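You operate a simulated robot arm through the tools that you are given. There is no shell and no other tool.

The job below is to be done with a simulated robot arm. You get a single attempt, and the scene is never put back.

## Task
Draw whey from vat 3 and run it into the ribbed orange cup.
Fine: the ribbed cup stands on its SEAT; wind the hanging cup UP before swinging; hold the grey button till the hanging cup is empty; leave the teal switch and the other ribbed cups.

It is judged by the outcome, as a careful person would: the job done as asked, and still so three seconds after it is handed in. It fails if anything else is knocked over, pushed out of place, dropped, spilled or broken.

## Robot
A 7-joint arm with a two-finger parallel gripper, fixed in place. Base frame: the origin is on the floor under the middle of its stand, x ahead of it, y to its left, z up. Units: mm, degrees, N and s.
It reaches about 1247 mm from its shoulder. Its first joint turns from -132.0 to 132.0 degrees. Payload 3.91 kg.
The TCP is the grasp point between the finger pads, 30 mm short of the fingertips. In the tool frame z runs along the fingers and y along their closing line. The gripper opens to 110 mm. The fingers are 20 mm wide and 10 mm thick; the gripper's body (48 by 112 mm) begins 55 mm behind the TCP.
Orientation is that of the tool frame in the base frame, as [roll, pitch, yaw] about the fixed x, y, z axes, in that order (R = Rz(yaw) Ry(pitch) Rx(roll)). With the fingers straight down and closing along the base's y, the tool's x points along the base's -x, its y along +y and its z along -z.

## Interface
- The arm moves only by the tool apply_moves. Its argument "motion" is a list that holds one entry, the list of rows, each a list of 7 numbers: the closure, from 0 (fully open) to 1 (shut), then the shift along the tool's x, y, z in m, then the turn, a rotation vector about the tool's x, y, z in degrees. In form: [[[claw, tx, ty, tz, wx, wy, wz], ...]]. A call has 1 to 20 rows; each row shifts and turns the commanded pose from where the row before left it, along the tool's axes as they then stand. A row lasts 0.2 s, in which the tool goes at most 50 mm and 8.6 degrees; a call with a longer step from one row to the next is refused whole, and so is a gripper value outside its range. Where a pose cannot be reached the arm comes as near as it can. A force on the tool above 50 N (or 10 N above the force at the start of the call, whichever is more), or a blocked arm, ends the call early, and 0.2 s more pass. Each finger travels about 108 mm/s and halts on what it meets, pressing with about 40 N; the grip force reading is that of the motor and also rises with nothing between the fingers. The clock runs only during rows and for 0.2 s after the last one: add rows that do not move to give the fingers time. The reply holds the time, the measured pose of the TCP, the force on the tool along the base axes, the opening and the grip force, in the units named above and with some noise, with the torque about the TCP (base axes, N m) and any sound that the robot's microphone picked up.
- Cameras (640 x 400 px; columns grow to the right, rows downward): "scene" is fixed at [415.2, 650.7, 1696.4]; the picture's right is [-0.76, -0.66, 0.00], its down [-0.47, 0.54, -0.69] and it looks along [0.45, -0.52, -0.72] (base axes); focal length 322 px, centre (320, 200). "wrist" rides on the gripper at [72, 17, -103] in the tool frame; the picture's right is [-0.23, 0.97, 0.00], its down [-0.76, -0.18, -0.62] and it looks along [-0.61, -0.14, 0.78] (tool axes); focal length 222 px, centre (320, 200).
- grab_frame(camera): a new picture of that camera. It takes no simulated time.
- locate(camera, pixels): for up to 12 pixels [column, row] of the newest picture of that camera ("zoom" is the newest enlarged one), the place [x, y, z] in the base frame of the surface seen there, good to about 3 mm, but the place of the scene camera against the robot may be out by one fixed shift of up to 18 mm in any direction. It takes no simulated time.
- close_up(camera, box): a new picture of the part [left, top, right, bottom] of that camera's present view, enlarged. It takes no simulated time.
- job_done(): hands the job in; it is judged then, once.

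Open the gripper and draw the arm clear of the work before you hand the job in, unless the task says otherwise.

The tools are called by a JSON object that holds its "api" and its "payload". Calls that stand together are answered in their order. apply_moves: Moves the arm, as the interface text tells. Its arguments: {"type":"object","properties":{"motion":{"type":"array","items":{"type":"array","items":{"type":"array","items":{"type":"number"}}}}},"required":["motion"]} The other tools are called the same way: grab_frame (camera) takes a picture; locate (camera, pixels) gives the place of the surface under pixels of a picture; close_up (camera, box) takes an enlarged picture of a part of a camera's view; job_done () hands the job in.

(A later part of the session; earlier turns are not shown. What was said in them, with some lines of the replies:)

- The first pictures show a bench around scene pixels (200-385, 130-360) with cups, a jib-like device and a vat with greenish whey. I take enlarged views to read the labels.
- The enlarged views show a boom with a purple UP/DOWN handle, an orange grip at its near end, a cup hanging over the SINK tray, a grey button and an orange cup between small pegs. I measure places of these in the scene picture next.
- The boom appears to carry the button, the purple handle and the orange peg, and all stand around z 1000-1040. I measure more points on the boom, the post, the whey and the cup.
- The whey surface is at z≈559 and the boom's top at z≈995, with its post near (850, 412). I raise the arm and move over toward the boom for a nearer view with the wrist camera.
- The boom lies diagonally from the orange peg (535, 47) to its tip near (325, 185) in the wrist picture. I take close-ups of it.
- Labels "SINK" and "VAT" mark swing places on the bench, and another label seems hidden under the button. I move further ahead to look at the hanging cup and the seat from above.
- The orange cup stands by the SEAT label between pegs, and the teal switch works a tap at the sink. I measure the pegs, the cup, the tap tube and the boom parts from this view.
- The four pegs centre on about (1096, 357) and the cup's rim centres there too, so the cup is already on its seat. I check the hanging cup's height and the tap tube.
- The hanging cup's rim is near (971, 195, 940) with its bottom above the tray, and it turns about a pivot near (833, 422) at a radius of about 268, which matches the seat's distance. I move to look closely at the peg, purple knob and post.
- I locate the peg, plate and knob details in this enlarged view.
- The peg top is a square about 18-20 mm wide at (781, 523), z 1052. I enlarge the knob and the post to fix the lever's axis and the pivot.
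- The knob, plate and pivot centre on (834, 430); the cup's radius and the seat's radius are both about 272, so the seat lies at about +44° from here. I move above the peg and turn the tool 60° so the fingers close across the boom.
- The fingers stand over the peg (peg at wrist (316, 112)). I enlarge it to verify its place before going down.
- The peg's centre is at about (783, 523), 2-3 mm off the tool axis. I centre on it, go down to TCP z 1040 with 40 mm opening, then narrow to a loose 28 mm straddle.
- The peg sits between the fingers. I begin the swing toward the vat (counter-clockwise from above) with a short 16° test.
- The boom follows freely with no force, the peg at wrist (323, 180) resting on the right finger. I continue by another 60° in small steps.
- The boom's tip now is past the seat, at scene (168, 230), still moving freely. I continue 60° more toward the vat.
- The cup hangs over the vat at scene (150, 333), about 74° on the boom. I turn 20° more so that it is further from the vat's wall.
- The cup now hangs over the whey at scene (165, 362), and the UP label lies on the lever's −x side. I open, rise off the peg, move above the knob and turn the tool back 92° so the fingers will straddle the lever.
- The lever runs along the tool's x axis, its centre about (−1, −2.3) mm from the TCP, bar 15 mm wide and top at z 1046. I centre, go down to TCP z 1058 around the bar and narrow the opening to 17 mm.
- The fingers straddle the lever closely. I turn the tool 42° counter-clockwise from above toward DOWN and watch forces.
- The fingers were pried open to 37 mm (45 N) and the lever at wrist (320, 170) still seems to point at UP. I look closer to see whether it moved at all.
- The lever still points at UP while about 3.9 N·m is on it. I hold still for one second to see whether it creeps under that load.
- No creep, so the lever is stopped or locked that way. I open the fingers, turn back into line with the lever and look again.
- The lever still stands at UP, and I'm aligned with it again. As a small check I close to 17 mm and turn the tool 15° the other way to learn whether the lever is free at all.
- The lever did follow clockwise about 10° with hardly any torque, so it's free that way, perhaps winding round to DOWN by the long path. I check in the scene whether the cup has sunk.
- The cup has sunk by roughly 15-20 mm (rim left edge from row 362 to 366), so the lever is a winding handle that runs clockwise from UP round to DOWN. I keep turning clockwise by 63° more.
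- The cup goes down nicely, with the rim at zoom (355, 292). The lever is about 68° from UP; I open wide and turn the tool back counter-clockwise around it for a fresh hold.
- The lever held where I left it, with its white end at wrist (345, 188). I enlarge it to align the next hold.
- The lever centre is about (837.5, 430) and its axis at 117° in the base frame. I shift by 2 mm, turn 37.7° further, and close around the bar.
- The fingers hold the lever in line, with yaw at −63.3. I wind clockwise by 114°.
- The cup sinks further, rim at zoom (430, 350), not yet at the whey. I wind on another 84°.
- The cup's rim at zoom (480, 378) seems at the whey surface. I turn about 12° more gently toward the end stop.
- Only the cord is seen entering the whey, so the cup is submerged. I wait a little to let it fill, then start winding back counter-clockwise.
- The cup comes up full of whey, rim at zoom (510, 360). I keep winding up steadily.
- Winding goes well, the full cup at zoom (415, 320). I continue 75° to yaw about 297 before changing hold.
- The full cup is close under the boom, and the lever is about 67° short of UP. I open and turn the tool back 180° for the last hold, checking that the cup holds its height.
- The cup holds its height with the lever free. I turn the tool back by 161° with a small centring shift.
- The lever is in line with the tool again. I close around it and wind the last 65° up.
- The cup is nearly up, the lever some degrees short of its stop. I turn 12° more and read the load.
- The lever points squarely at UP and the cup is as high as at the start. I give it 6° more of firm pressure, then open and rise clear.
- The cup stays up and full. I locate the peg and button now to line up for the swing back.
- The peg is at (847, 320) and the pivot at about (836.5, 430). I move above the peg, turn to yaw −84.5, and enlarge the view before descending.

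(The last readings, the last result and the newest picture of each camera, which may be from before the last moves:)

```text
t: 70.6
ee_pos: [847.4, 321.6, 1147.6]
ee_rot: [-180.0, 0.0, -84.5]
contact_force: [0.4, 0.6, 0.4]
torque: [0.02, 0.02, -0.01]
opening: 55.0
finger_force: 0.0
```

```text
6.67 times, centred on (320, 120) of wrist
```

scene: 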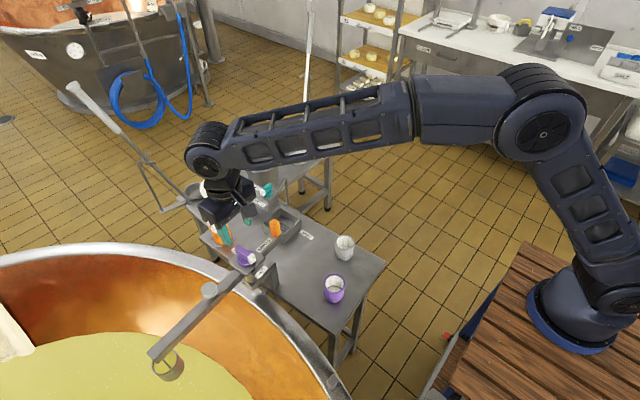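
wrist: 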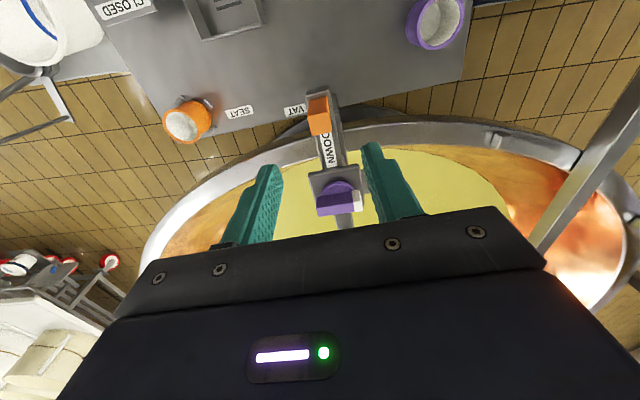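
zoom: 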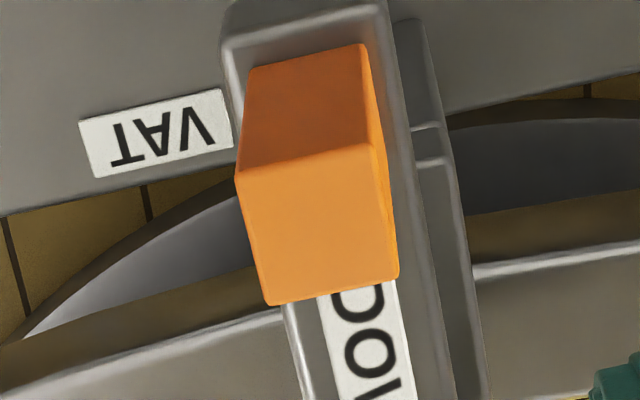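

The peg is 2.3 mm out and 1.1 mm aside of the tool axis. I correct that, descend to z 1040 and narrow to about 24 mm.

{"api": "apply_moves", "payload": {"motion": [[[0.636, 0.0023, 0.0011, 0, 0, 0, 0], [0.636, 0, 0, 0.036, 0, 0, 0], [0.636, 0, 0, 0.036, 0, 0, 0], [0.636, 0, 0, 0.025, 0, 0, 0], [0.636, 0, 0, 0.01, 0, 0, 0], [0.782, 0, 0, 0, 0, 0, 0], [0.782, 0, 0, 0, 0, 0, 0]]]}}

{"api": "close_up", "payload": {"camera": "wrist", "box": [256, 120, 384, 240]}}

```text
t: 72.2
ee_pos: [846.4, 319.3, 1042.1]
ee_rot: [180.0, 0.0, -84.5]
contact_force: [0.6, -0.6, 0.7]
torque: [0.0, 0.0, -0.03]
opening: 24.1
finger_force: 0.1
```

```text
3.33 times, centred on (320, 180) of wrist
```

zoom: 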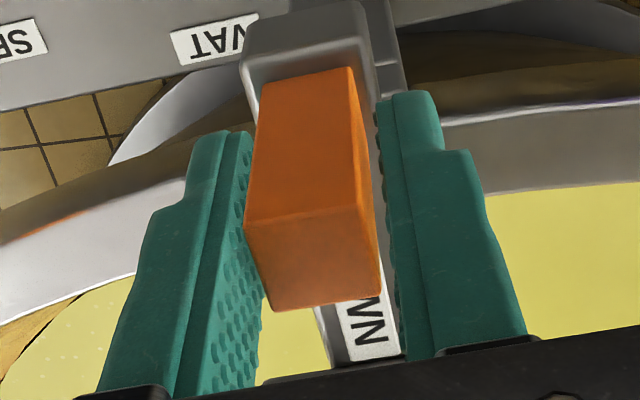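

The peg is well between the fingers. I swing the boom clockwise back toward the seat, slowly at 3° per step because the cup is full.

{"api": "apply_moves", "payload": {"motion": [[[0.782, 0, 0.0019, 0, 0, 0, 1], [0.782, -7e-05, 0.00384, 0, 0, 0, 2], [0.782, -0.00015, 0.00576, 0, 0, 0, 3], [0.782, -0.00015, 0.00576, 0, 0, 0, 3], [0.782, -0.00015, 0.00576, 0, 0, 0, 3], [0.782, -0.00015, 0.00576, 0, 0, 0, 3], [0.782, -0.00015, 0.00576, 0, 0, 0, 3], [0.782, -0.00015, 0.00576, 0, 0, 0, 3], [0.782, -0.00015, 0.00576, 0, 0, 0, 3], [0.782, -0.00015, 0.00576, 0, 0, 0, 3], [0.782, -0.00015, 0.00576, 0, 0, 0, 3], [0.782, -0.00015, 0.00576, 0, 0, 0, 3], [0.782, -0.00015, 0.00576, 0, 0, 0, 3], [0.782, -0.00015, 0.00576, 0, 0, 0, 3], [0.782, -0.00015, 0.00576, 0, 0, 0, 3], [0.782, -0.00015, 0.00576, 0, 0, 0, 3], [0.782, -7e-05, 0.00384, 0, 0, 0, 2], [0.782, 0, 0.0019, 0, 0, 0, 1]]]}}

{"api": "grab_frame", "payload": {"camera": "scene"}}

{"api": "grab_frame", "payload": {"camera": "wrist"}}

{"api": "close_up", "payload": {"camera": "scene", "box": [100, 220, 260, 320]}}

```text
t: 76.0
ee_pos: [760.6, 347.5, 1040.0]
ee_rot: [180.0, 0.0, -132.5]
contact_force: [0.4, -1.1, 1.7]
torque: [-0.01, -0.01, 0.01]
opening: 24.2
finger_force: 0.0
```

```text
taken
```

scene: 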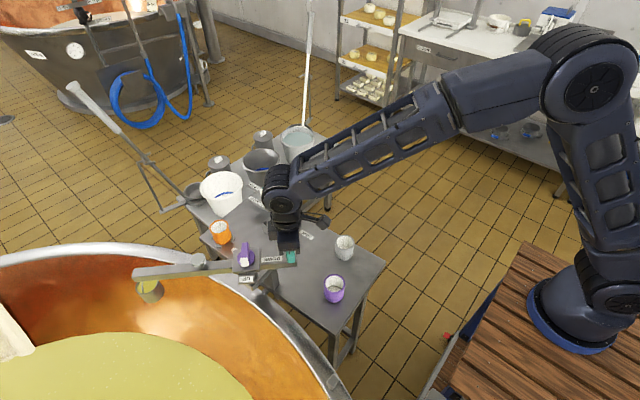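

```text
taken
```

wrist: 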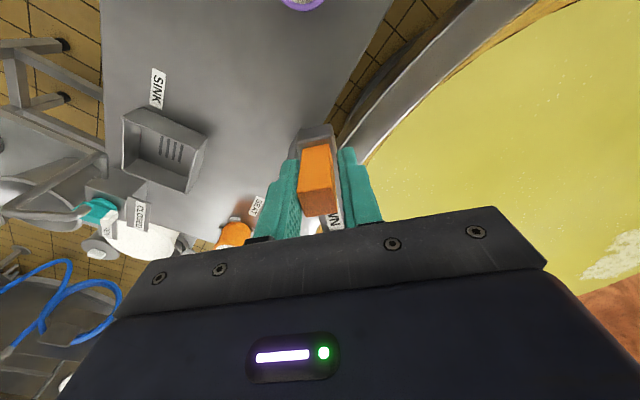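

```text
4.00 times, centred on (180, 270) of scene
```

zoom: 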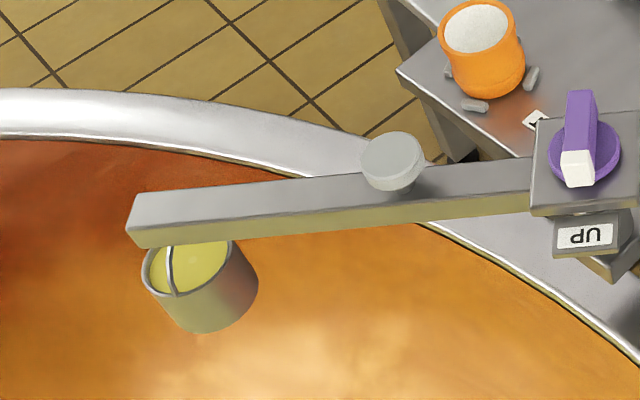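

The full cup moves smoothly with no spill. I continue the swing by 54°, ending about 10° before the seat.

{"api": "apply_moves", "payload": {"motion": [[[0.782, 0, 0.0019, 0, 0, 0, 1], [0.782, -7e-05, 0.00384, 0, 0, 0, 2], [0.782, -0.00015, 0.00576, 0, 0, 0, 3], [0.782, -0.00015, 0.00576, 0, 0, 0, 3], [0.782, -0.00015, 0.00576, 0, 0, 0, 3], [0.782, -0.00015, 0.00576, 0, 0, 0, 3], [0.782, -0.00015, 0.00576, 0, 0, 0, 3], [0.782, -0.00015, 0.00576, 0, 0, 0, 3], [0.782, -0.00015, 0.00576, 0, 0, 0, 3], [0.782, -0.00015, 0.00576, 0, 0, 0, 3], [0.782, -0.00015, 0.00576, 0, 0, 0, 3], [0.782, -0.00015, 0.00576, 0, 0, 0, 3], [0.782, -0.00015, 0.00576, 0, 0, 0, 3], [0.782, -0.00015, 0.00576, 0, 0, 0, 3], [0.782, -0.00015, 0.00576, 0, 0, 0, 3], [0.782, -0.00015, 0.00576, 0, 0, 0, 3], [0.782, -0.00015, 0.00576, 0, 0, 0, 3], [0.782, -0.00015, 0.00576, 0, 0, 0, 3], [0.782, -7e-05, 0.00384, 0, 0, 0, 2], [0.782, 0, 0.0019, 0, 0, 0, 1]]]}}

{"api": "grab_frame", "payload": {"camera": "scene"}}

{"api": "grab_frame", "payload": {"camera": "wrist"}}

{"api": "close_up", "payload": {"camera": "scene", "box": [140, 180, 300, 280]}}

```text
t: 80.2
ee_pos: [726.0, 441.2, 1041.4]
ee_rot: [180.0, 0.0, 173.6]
contact_force: [0.0, -0.9, 0.1]
torque: [-0.02, 0.01, 0.02]
opening: 24.4
finger_force: 0.6
```

```text
taken
```

scene: 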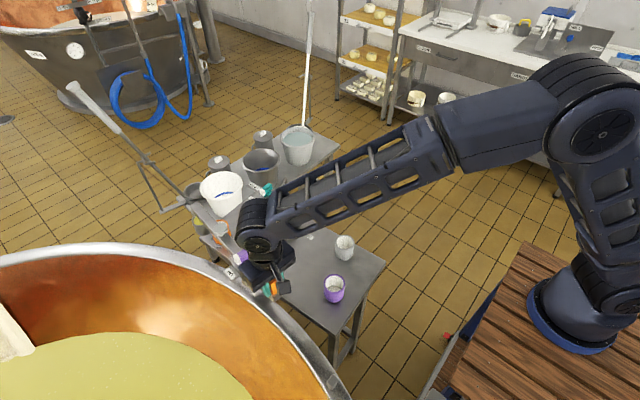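

```text
taken
```

wrist: 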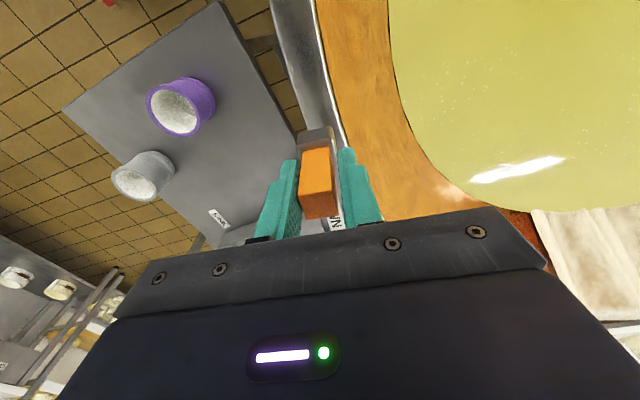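

```text
4.00 times, centred on (220, 230) of scene
```

zoom: 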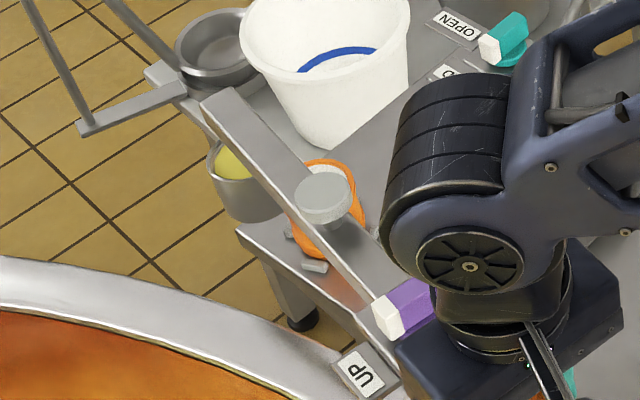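

The boom is about 10° short of the seat. I ease it the last 10.7°.

{"api": "apply_moves", "payload": {"motion": [[[0.782, 0, 0.0019, 0, 0, 0, 1], [0.782, -7e-05, 0.00384, 0, 0, 0, 2], [0.782, -7e-05, 0.00384, 0, 0, 0, 2], [0.782, -7e-05, 0.00384, 0, 0, 0, 2], [0.782, -7e-05, 0.00384, 0, 0, 0, 2], [0.782, 0, 0.0019, 0, 0, 0, 1], [0.782, 0, 0.0013, 0, 0, 0, 0.7], [0.782, 0, 0, 0, 0, 0, 0], [0.782, 0, 0, 0, 0, 0, 0], [0.782, 0, 0, 0, 0, 0, 0]]]}}

{"api": "grab_frame", "payload": {"camera": "wrist"}}

{"api": "close_up", "payload": {"camera": "scene", "box": [180, 180, 276, 260]}}

```text
t: 82.4
ee_pos: [729.8, 459.4, 1040.5]
ee_rot: [179.9, 0.0, 162.8]
contact_force: [-0.4, -2.5, 1.1]
torque: [-0.02, -0.03, -0.01]
opening: 25.7
finger_force: 1.6
```

```text
taken
```

wrist: 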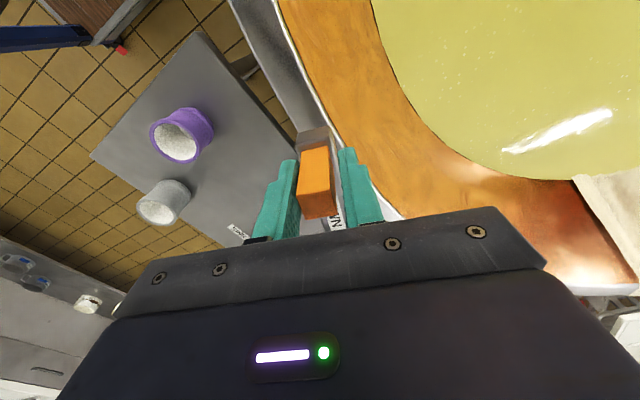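

```text
5.00 times, centred on (228, 220) of scene
```

zoom: 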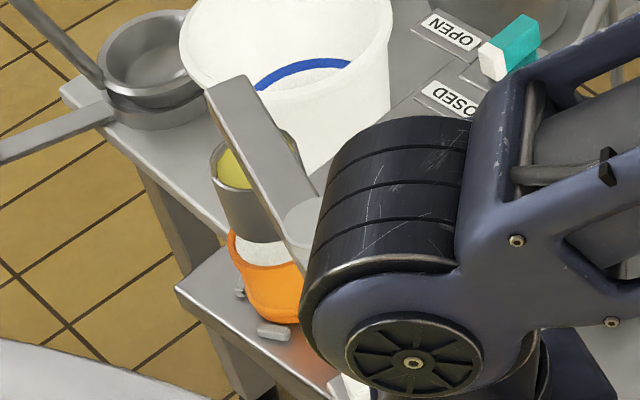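

The hanging cup now stands over the orange cup (zoom (250, 190) above (270, 290)). I open, rise off the peg, and back away to check the alignment.

{"api": "apply_moves", "payload": {"motion": [[[0.6, 0, 0, 0, 0, 0, 0], [0.6, 0, 0, 0, 0, 0, 0], [0.5, 0, 0, -0.037, 0, 0, 0], [0.5, 0, 0, -0.037, 0, 0, 0], [0.5, 0, 0, -0.037, 0, 0, 0], [0.5, 0.02, 0, -0.037, 0, 0, 0], [0.5, 0.02, -0.02, -0.037, 0, 0, 0], [0.5, 0.02, -0.03, -0.02, 0, 0, 0], [0.5, 0, -0.04, 0, 0, 0, 0]]]}}

{"api": "grab_frame", "payload": {"camera": "wrist"}}

{"api": "grab_frame", "payload": {"camera": "scene"}}

{"api": "close_up", "payload": {"camera": "scene", "box": [190, 190, 270, 240]}}

```text
t: 84.4
ee_pos: [644.7, 393.2, 1245.5]
ee_rot: [180.0, 0.0, 162.9]
contact_force: [0.4, 1.3, -0.5]
torque: [-0.05, 0.03, -0.02]
opening: 55.2
finger_force: 0.1
```

```text
taken
```

wrist: 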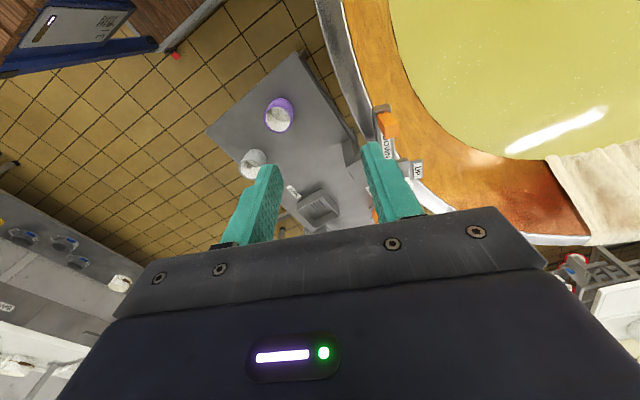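

```text
taken
```

scene: 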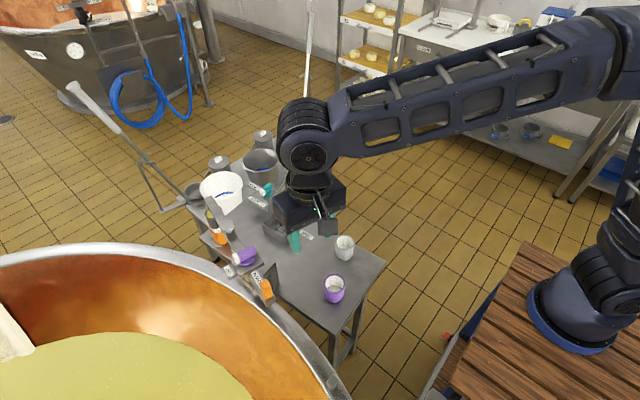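

```text
8.00 times, centred on (230, 215) of scene
```

zoom: 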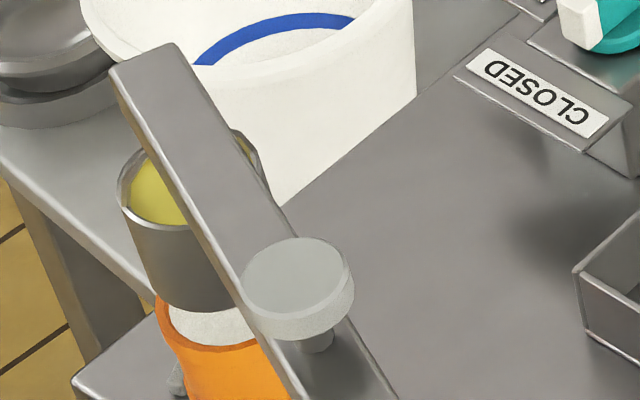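

Seen from the scene camera the hanging cup is roughly over the orange one, but I want numbers. I locate rim and side points of both cups.

{"api": "locate", "payload": {"camera": "zoom", "pixels": [[125, 205], [165, 228], [190, 232], [150, 260], [170, 290], [210, 305], [165, 320], [200, 346], [240, 345], [190, 380], [160, 190], [240, 150]]}}

{"api": "close_up", "payload": {"camera": "scene", "box": [196, 200, 244, 250]}}

```text
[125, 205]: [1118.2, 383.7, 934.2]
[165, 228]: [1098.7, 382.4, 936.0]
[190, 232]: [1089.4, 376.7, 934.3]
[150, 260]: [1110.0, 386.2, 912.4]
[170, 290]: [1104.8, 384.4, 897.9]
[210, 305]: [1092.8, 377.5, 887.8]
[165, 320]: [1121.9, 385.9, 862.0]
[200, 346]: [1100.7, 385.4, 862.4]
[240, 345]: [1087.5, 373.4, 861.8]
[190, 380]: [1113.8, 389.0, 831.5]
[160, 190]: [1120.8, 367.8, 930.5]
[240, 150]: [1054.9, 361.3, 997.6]
```

```text
8.00 times, centred on (220, 225) of scene
```

zoom: 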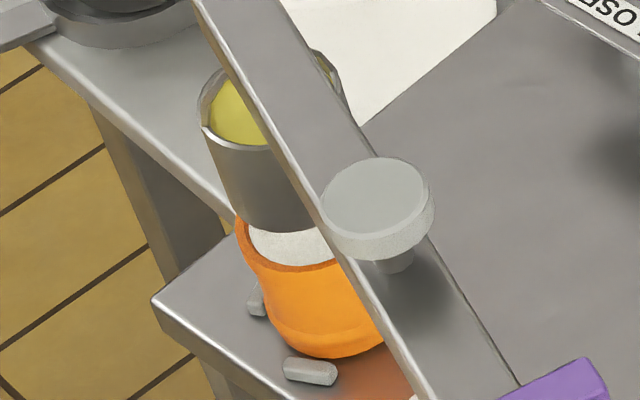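

Projection puts the hanging cup's rim within about 1-4 mm of being directly over the orange cup's centre, well inside its mouth. I move above the button at about (944, 400), turn sideways so the camera can see the cups, and close the fingers.

{"api": "apply_moves", "payload": {"motion": [[[0.5, -0.0355, 0.0118, 0.0119, 0, 0, 0], [0.5, -0.0355, 0.0118, 0.0119, 0, 0, 0], [0.5, -0.0355, 0.0118, 0.0119, 0, 0, 0], [0.5, -0.0355, 0.0118, 0.0119, 0, 0, 0], [0.7, -0.0355, 0.0118, 0.0119, 0, 0, 0], [0.9, -0.0355, 0.0118, 0.0119, 0, 0, 0], [1, -0.0355, 0.0118, 0.0119, 0, 0, 0], [1, -0.0354, 0.0116, 0.0119, 0, 0, 0], [1, 0, 0, 0, 0, 0, -8.31], [1, 0, 0, 0, 0, 0, -8.31], [1, 0, 0, 0, 0, 0, -8.31], [1, 0, 0, 0, 0, 0, -8.31], [1, 0, 0, 0, 0, 0, -8.31], [1, 0, 0, 0, 0, 0, -8.31], [1, 0, 0, 0, 0, 0, -8.31], [1, 0, 0, 0, 0, 0, -8.31], [1, 0, 0, 0, 0, 0, -8.31], [1, 0, 0, 0, 0, 0, -8.31], [1, 0, 0, 0, 0, 0, -8.31]]]}}

{"api": "grab_frame", "payload": {"camera": "wrist"}}

{"api": "grab_frame", "payload": {"camera": "scene"}}

```text
t: 88.4
ee_pos: [944.6, 398.3, 1151.3]
ee_rot: [180.0, 0.0, -105.6]
contact_force: [0.0, 0.4, -0.5]
torque: [0.01, -0.03, -0.02]
opening: 0.0
finger_force: 37.6
```

```text
taken
```

wrist: 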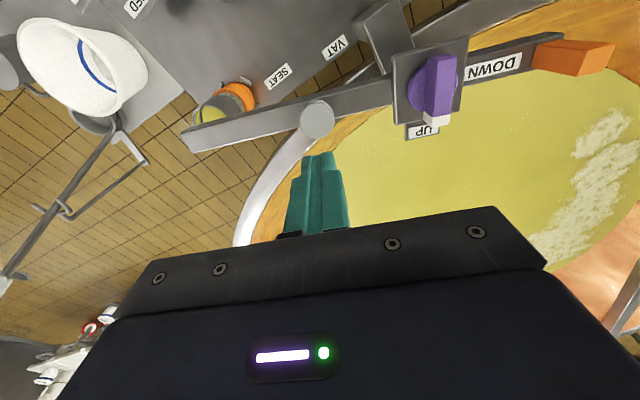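

```text
taken
```

scene: 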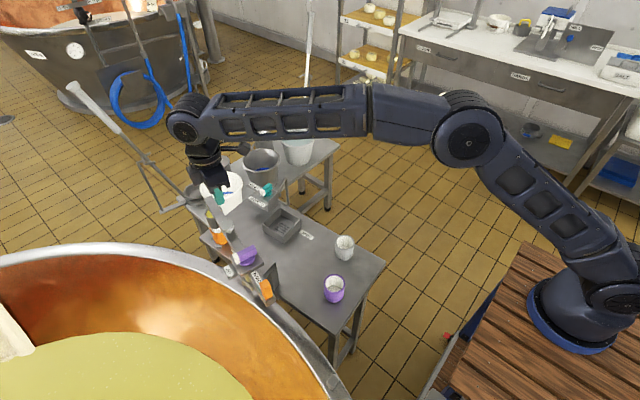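

Now the cups are seen at wrist (222, 105) and the button at (318, 120). I enlarge both.

{"api": "close_up", "payload": {"camera": "wrist", "box": [170, 70, 266, 145]}}

{"api": "locate", "payload": {"camera": "zoom", "pixels": [[170, 205], [200, 180], [260, 170], [330, 90], [390, 110], [300, 190], [150, 270], [350, 160]]}}

{"api": "locate", "payload": {"camera": "wrist", "pixels": [[318, 120], [305, 120], [332, 120], [318, 107], [318, 134]]}}

```text
5.33 times, centred on (218, 108) of wrist
```

zoom: 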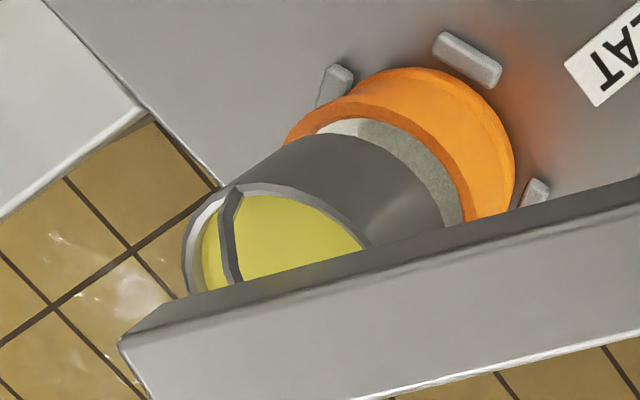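

```text
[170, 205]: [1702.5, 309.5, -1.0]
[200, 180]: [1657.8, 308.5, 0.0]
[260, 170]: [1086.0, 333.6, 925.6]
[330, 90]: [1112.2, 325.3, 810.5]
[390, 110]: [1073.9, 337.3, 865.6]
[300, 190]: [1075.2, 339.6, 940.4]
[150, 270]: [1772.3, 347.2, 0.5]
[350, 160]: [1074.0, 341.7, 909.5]
```

```text
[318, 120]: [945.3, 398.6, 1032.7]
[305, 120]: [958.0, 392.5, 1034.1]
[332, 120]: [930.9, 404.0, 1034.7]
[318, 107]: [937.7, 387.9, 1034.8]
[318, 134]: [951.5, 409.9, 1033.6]
```

The button centres at (944.6, 398.9) with top z 1034, directly below the closed fingertips; the hanging cup is within about 5 mm of the seat's centre. I go down to just above it and then in small steps.

{"api": "apply_moves", "payload": {"motion": [[[1, 0, 0, 0.03, 0, 0, 0], [1, 0, 0, 0.03, 0, 0, 0], [1, 0, 0, 0.02, 0, 0, 0], [1, 0, 0, 0.004, 0, 0, 0], [1, 0, 0, 0.002, 0, 0, 0], [1, 0, 0, 0.002, 0, 0, 0]]]}}

{"api": "grab_frame", "payload": {"camera": "wrist"}}

{"api": "grab_frame", "payload": {"camera": "scene"}}

```text
t: 89.8
ee_pos: [944.8, 397.7, 1061.7]
ee_rot: [-180.0, 0.0, -105.8]
contact_force: [0.2, 0.0, 0.4]
torque: [-0.04, -0.02, 0.0]
opening: 0.0
finger_force: 37.5
```

```text
taken
```

wrist: 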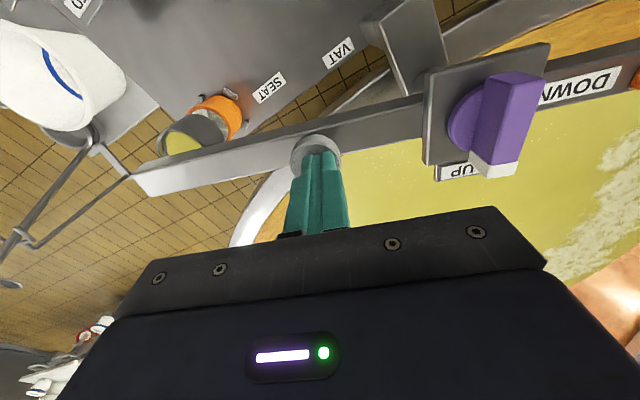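

```text
taken
```

scene: 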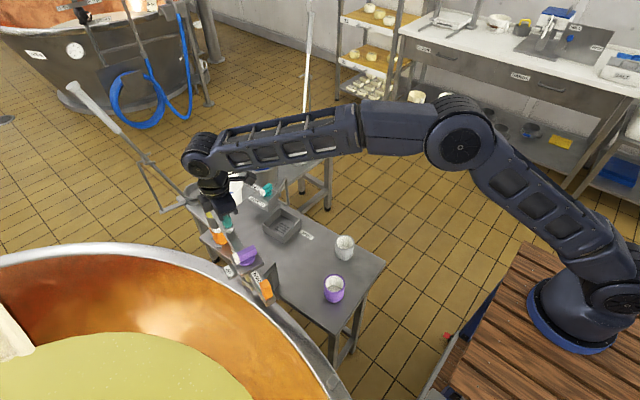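

No contact yet at TCP z about 1062. I keep going down by 1.5 mm steps and watch the force.

{"api": "apply_moves", "payload": {"motion": [[[1, 0, 0, 0.0015, 0, 0, 0], [1, 0, 0, 0.0015, 0, 0, 0], [1, 0, 0, 0.0015, 0, 0, 0]]]}}

{"api": "close_up", "payload": {"camera": "wrist", "box": [140, 80, 268, 160]}}

```text
t: 90.6
ee_pos: [944.0, 398.4, 1057.7]
ee_rot: [-179.9, 0.0, -105.8]
contact_force: [0.2, -0.7, 1.9]
torque: [-0.01, -0.04, 0.01]
opening: 0.0
finger_force: 38.1
```

```text
5.00 times, centred on (204, 120) of wrist
```

zoom: 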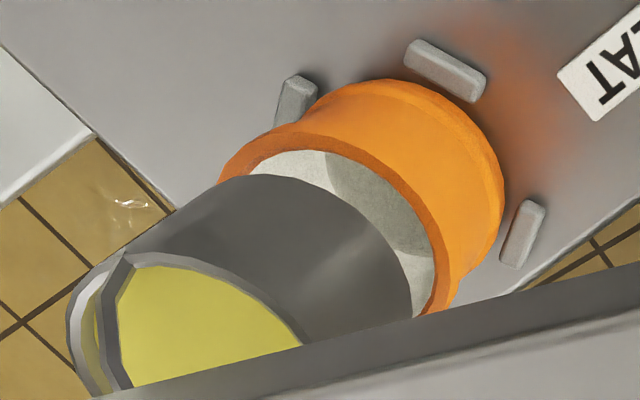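

The force begins to rise (1.9 N), so the fingertips are on the button. I press 5 mm further and hold.

{"api": "apply_moves", "payload": {"motion": [[[1, 0, 0, 0.0015, 0, 0, 0], [1, 0, 0, 0.0015, 0, 0, 0], [1, 0, 0, 0.002, 0, 0, 0]]]}}

{"api": "close_up", "payload": {"camera": "wrist", "box": [140, 80, 268, 160]}}

{"api": "close_up", "payload": {"camera": "scene", "box": [180, 190, 260, 250]}}

```text
t: 91.4
ee_pos: [942.9, 397.9, 1053.3]
ee_rot: [-180.0, 0.1, -105.7]
contact_force: [-0.4, 1.4, 1.6]
torque: [0.01, -0.01, -0.01]
opening: 0.3
finger_force: 37.7
heard: click
```

```text
5.00 times, centred on (204, 120) of wrist
```

zoom: 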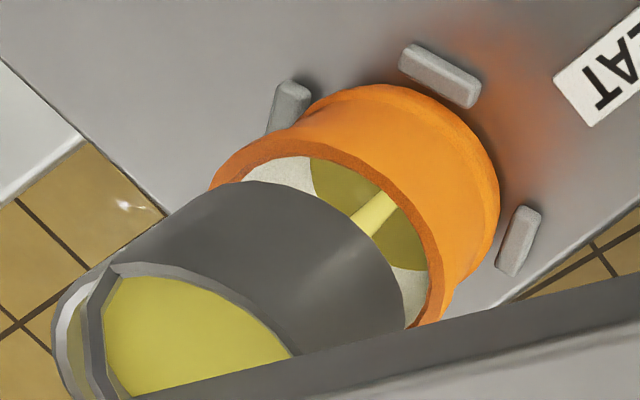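

```text
6.67 times, centred on (220, 220) of scene
```

zoom: 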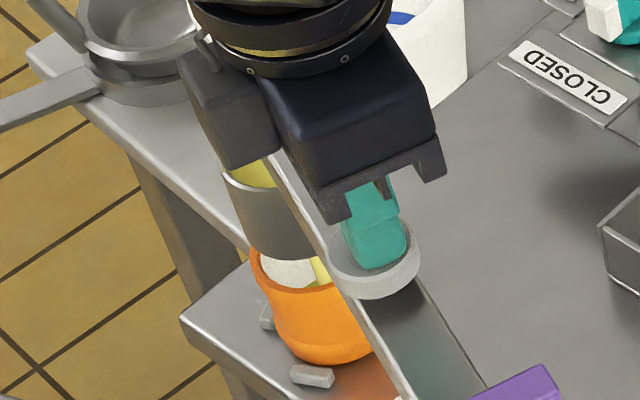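

A click sounded and the whey runs as a stream into the orange cup. I press 1.5 mm deeper for margin and hold the button for 2 s.

{"api": "apply_moves", "payload": {"motion": [[[1, 0, 0, 0.0015, 0, 0, 0], [1, 0, 0, 0, 0, 0, 0], [1, 0, 0, 0, 0, 0, 0], [1, 0, 0, 0, 0, 0, 0], [1, 0, 0, 0, 0, 0, 0], [1, 0, 0, 0, 0, 0, 0], [1, 0, 0, 0, 0, 0, 0], [1, 0, 0, 0, 0, 0, 0], [1, 0, 0, 0, 0, 0, 0]]]}}

{"api": "close_up", "payload": {"camera": "wrist", "box": [140, 80, 268, 160]}}

{"api": "close_up", "payload": {"camera": "scene", "box": [180, 190, 260, 250]}}

```text
t: 93.4
ee_pos: [943.8, 397.4, 1052.6]
ee_rot: [180.0, -0.1, -105.9]
contact_force: [0.8, -0.4, 3.1]
torque: [-0.03, -0.02, 0.02]
opening: 0.2
finger_force: 37.4
```

```text
5.00 times, centred on (204, 120) of wrist
```

zoom: 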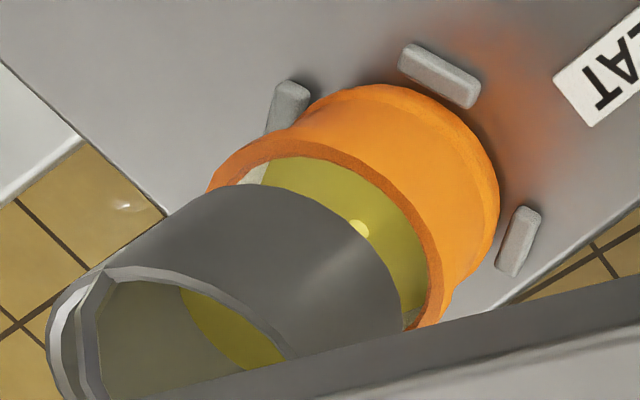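

```text
6.67 times, centred on (220, 220) of scene
```

zoom: 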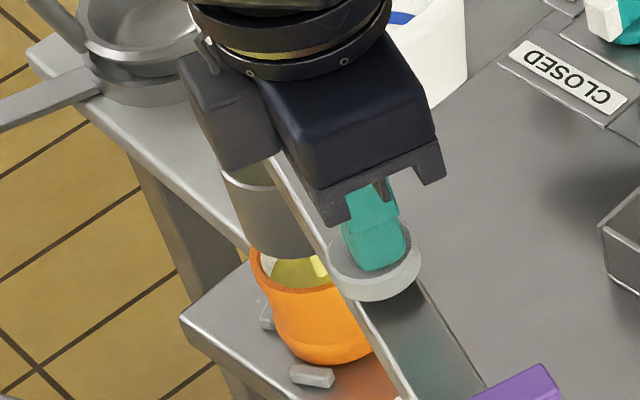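

The hanging cup's level has dropped well down and the orange cup is filling without spill. I keep holding for 1.6 s more.

{"api": "apply_moves", "payload": {"motion": [[[1, 0, 0, 0, 0, 0, 0], [1, 0, 0, 0, 0, 0, 0], [1, 0, 0, 0, 0, 0, 0], [1, 0, 0, 0, 0, 0, 0], [1, 0, 0, 0, 0, 0, 0], [1, 0, 0, 0, 0, 0, 0], [1, 0, 0, 0, 0, 0, 0]]]}}

{"api": "close_up", "payload": {"camera": "wrist", "box": [140, 80, 268, 160]}}

{"api": "close_up", "payload": {"camera": "scene", "box": [180, 190, 260, 250]}}

```text
t: 95.0
ee_pos: [944.8, 397.2, 1052.8]
ee_rot: [-179.9, 0.0, -105.8]
contact_force: [-0.5, -0.6, 2.7]
torque: [-0.02, 0.0, -0.03]
opening: 0.0
finger_force: 37.3
```

```text
5.00 times, centred on (204, 120) of wrist
```

zoom: 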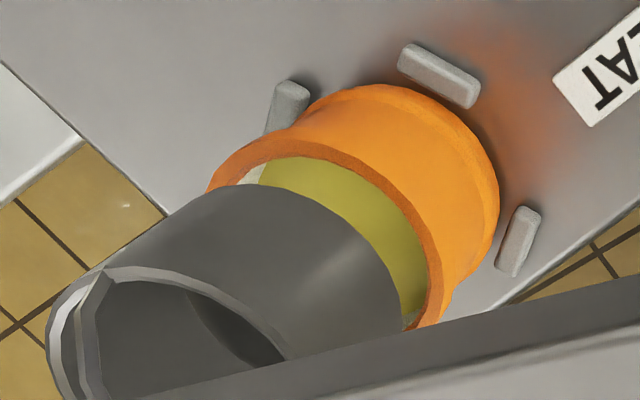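

```text
6.67 times, centred on (220, 220) of scene
```

zoom: 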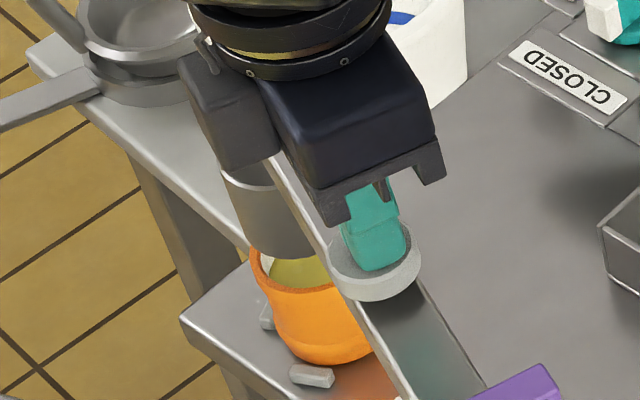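

The hanging cup is empty and the stream has stopped, with the whey standing in the orange cup. I hold one more second, then lift straight off the button.

{"api": "apply_moves", "payload": {"motion": [[[1, 0, 0, 0, 0, 0, 0], [1, 0, 0, 0, 0, 0, 0], [1, 0, 0, 0, 0, 0, 0], [1, 0, 0, 0, 0, 0, 0], [1, 0, 0, 0, 0, 0, 0], [1, 0, 0, -0.003, 0, 0, 0], [1, 0, 0, -0.006, 0, 0, 0], [1, 0, 0, -0.02, 0, 0, 0], [1, 0, 0, -0.035, 0, 0, 0], [1, 0, 0, -0.04, 0, 0, 0], [0.7, 0, 0, -0.04, 0, 0, 0], [0.5, 0, 0, -0.04, 0, 0, 0]]]}}

{"api": "grab_frame", "payload": {"camera": "wrist"}}

{"api": "close_up", "payload": {"camera": "wrist", "box": [180, 60, 308, 140]}}

```text
t: 97.6
ee_pos: [945.0, 397.1, 1234.4]
ee_rot: [179.9, 0.1, -105.8]
contact_force: [-0.3, 0.0, -0.3]
torque: [0.01, 0.04, 0.0]
opening: 54.9
finger_force: 0.1
```

```text
taken
```

wrist: 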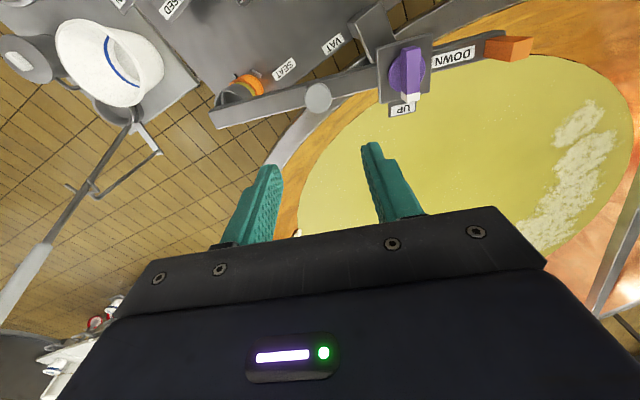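

```text
5.00 times, centred on (244, 100) of wrist
```

zoom: 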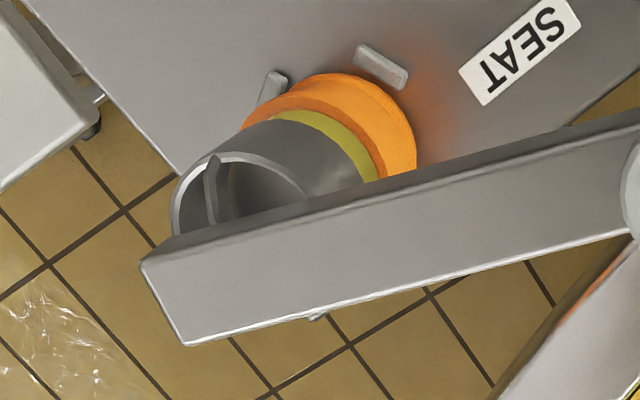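

The hanging cup is empty and still up, the lever on UP, and the orange cup on its seat holds the whey. I open the gripper and draw the arm back clear of the bench.

{"api": "apply_moves", "payload": {"motion": [[[0.2, 0.038, 0.0251, -0.004, 0, 0, 0], [0, 0.038, 0.0251, -0.004, 0, 0, 0], [0, 0.038, 0.0251, -0.004, 0, 0, 0], [0, 0.038, 0.0251, -0.004, 0, 0, 0], [0, 0.038, 0.0251, -0.004, 0, 0, 0], [0, 0.038, 0.0251, -0.004, 0, 0, 0], [0, 0.038, 0.0251, -0.004, 0, 0, 0], [0, 0.038, 0.0251, -0.004, 0, 0, 0], [0, 0.038, 0.0251, -0.004, 0, 0, 0], [0, 0.038, 0.0251, -0.004, 0, 0, 0], [0, 0, 0, 0, 0, 0, 0], [0, 0, 0, 0, 0, 0, 0]]]}}

{"api": "grab_frame", "payload": {"camera": "scene"}}

{"api": "close_up", "payload": {"camera": "scene", "box": [180, 180, 300, 290]}}

{"api": "close_up", "payload": {"camera": "scene", "box": [196, 200, 244, 250]}}

```text
t: 100.2
ee_pos: [599.2, 100.5, 1276.7]
ee_rot: [-180.0, 0.0, -105.9]
contact_force: [-0.1, -0.2, 0.4]
torque: [0.01, 0.01, -0.01]
opening: 110.2
finger_force: 0.0
```

```text
taken
```

scene: 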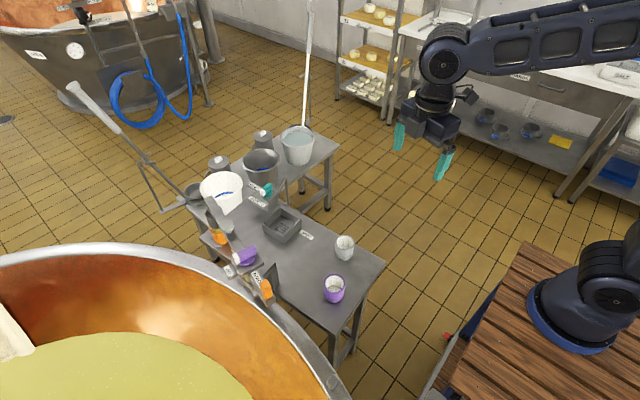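

```text
3.64 times, centred on (240, 235) of scene
```

zoom: 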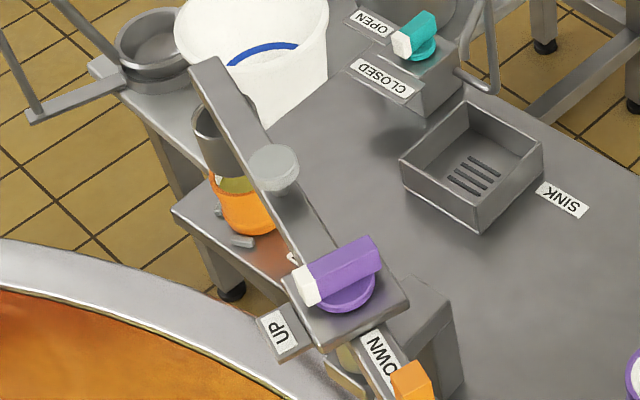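

```text
8.00 times, centred on (220, 225) of scene
```

zoom: 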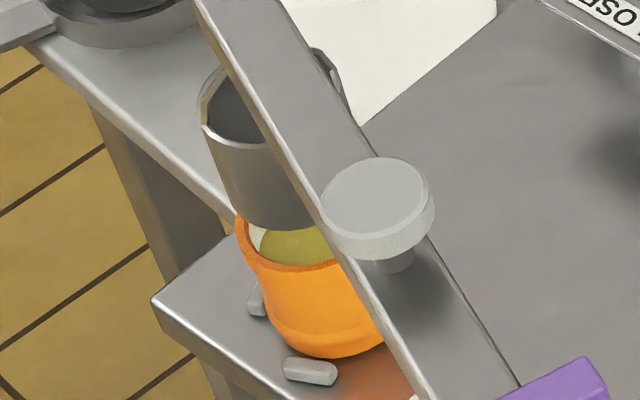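

The orange cup stands on its seat with whey inside (zoom (290, 245)), the hanging cup above is empty, and the teal switch and other cups are untouched. The arm is clear and open, so I hand the job in.

{"api": "job_done", "payload": {}}

```text
The job is handed in.
```

The ribbed orange cup now holds the whey and stands on its SEAT, and I have handed the job in. I saw nothing spilled or knocked over.

- **Drawing:** I swung the hanging cup over the vat and lowered it into the whey. Once it was full I wound it fully UP, and only then swung it back over the seat.
- **Emptying:** I held the grey button until the hanging cup was empty and the stream had stopped, then about a second longer.
- **Left alone:** the teal switch still points to CLOSED, and the other ribbed cups are where they were.
- **Purple lever:** at first I turned it against its stop at UP before finding that it winds down the other way round. It works normally and is back on UP.
- **Vat number:** I never saw a label reading "3" on the vat I drew from. It was the only vat within the arm's reach, and the bench beside it carries a plain VAT label.

The boom is still over the seat, with the empty cup hanging above the orange one. The gripper is open and the arm is clear of the bench.
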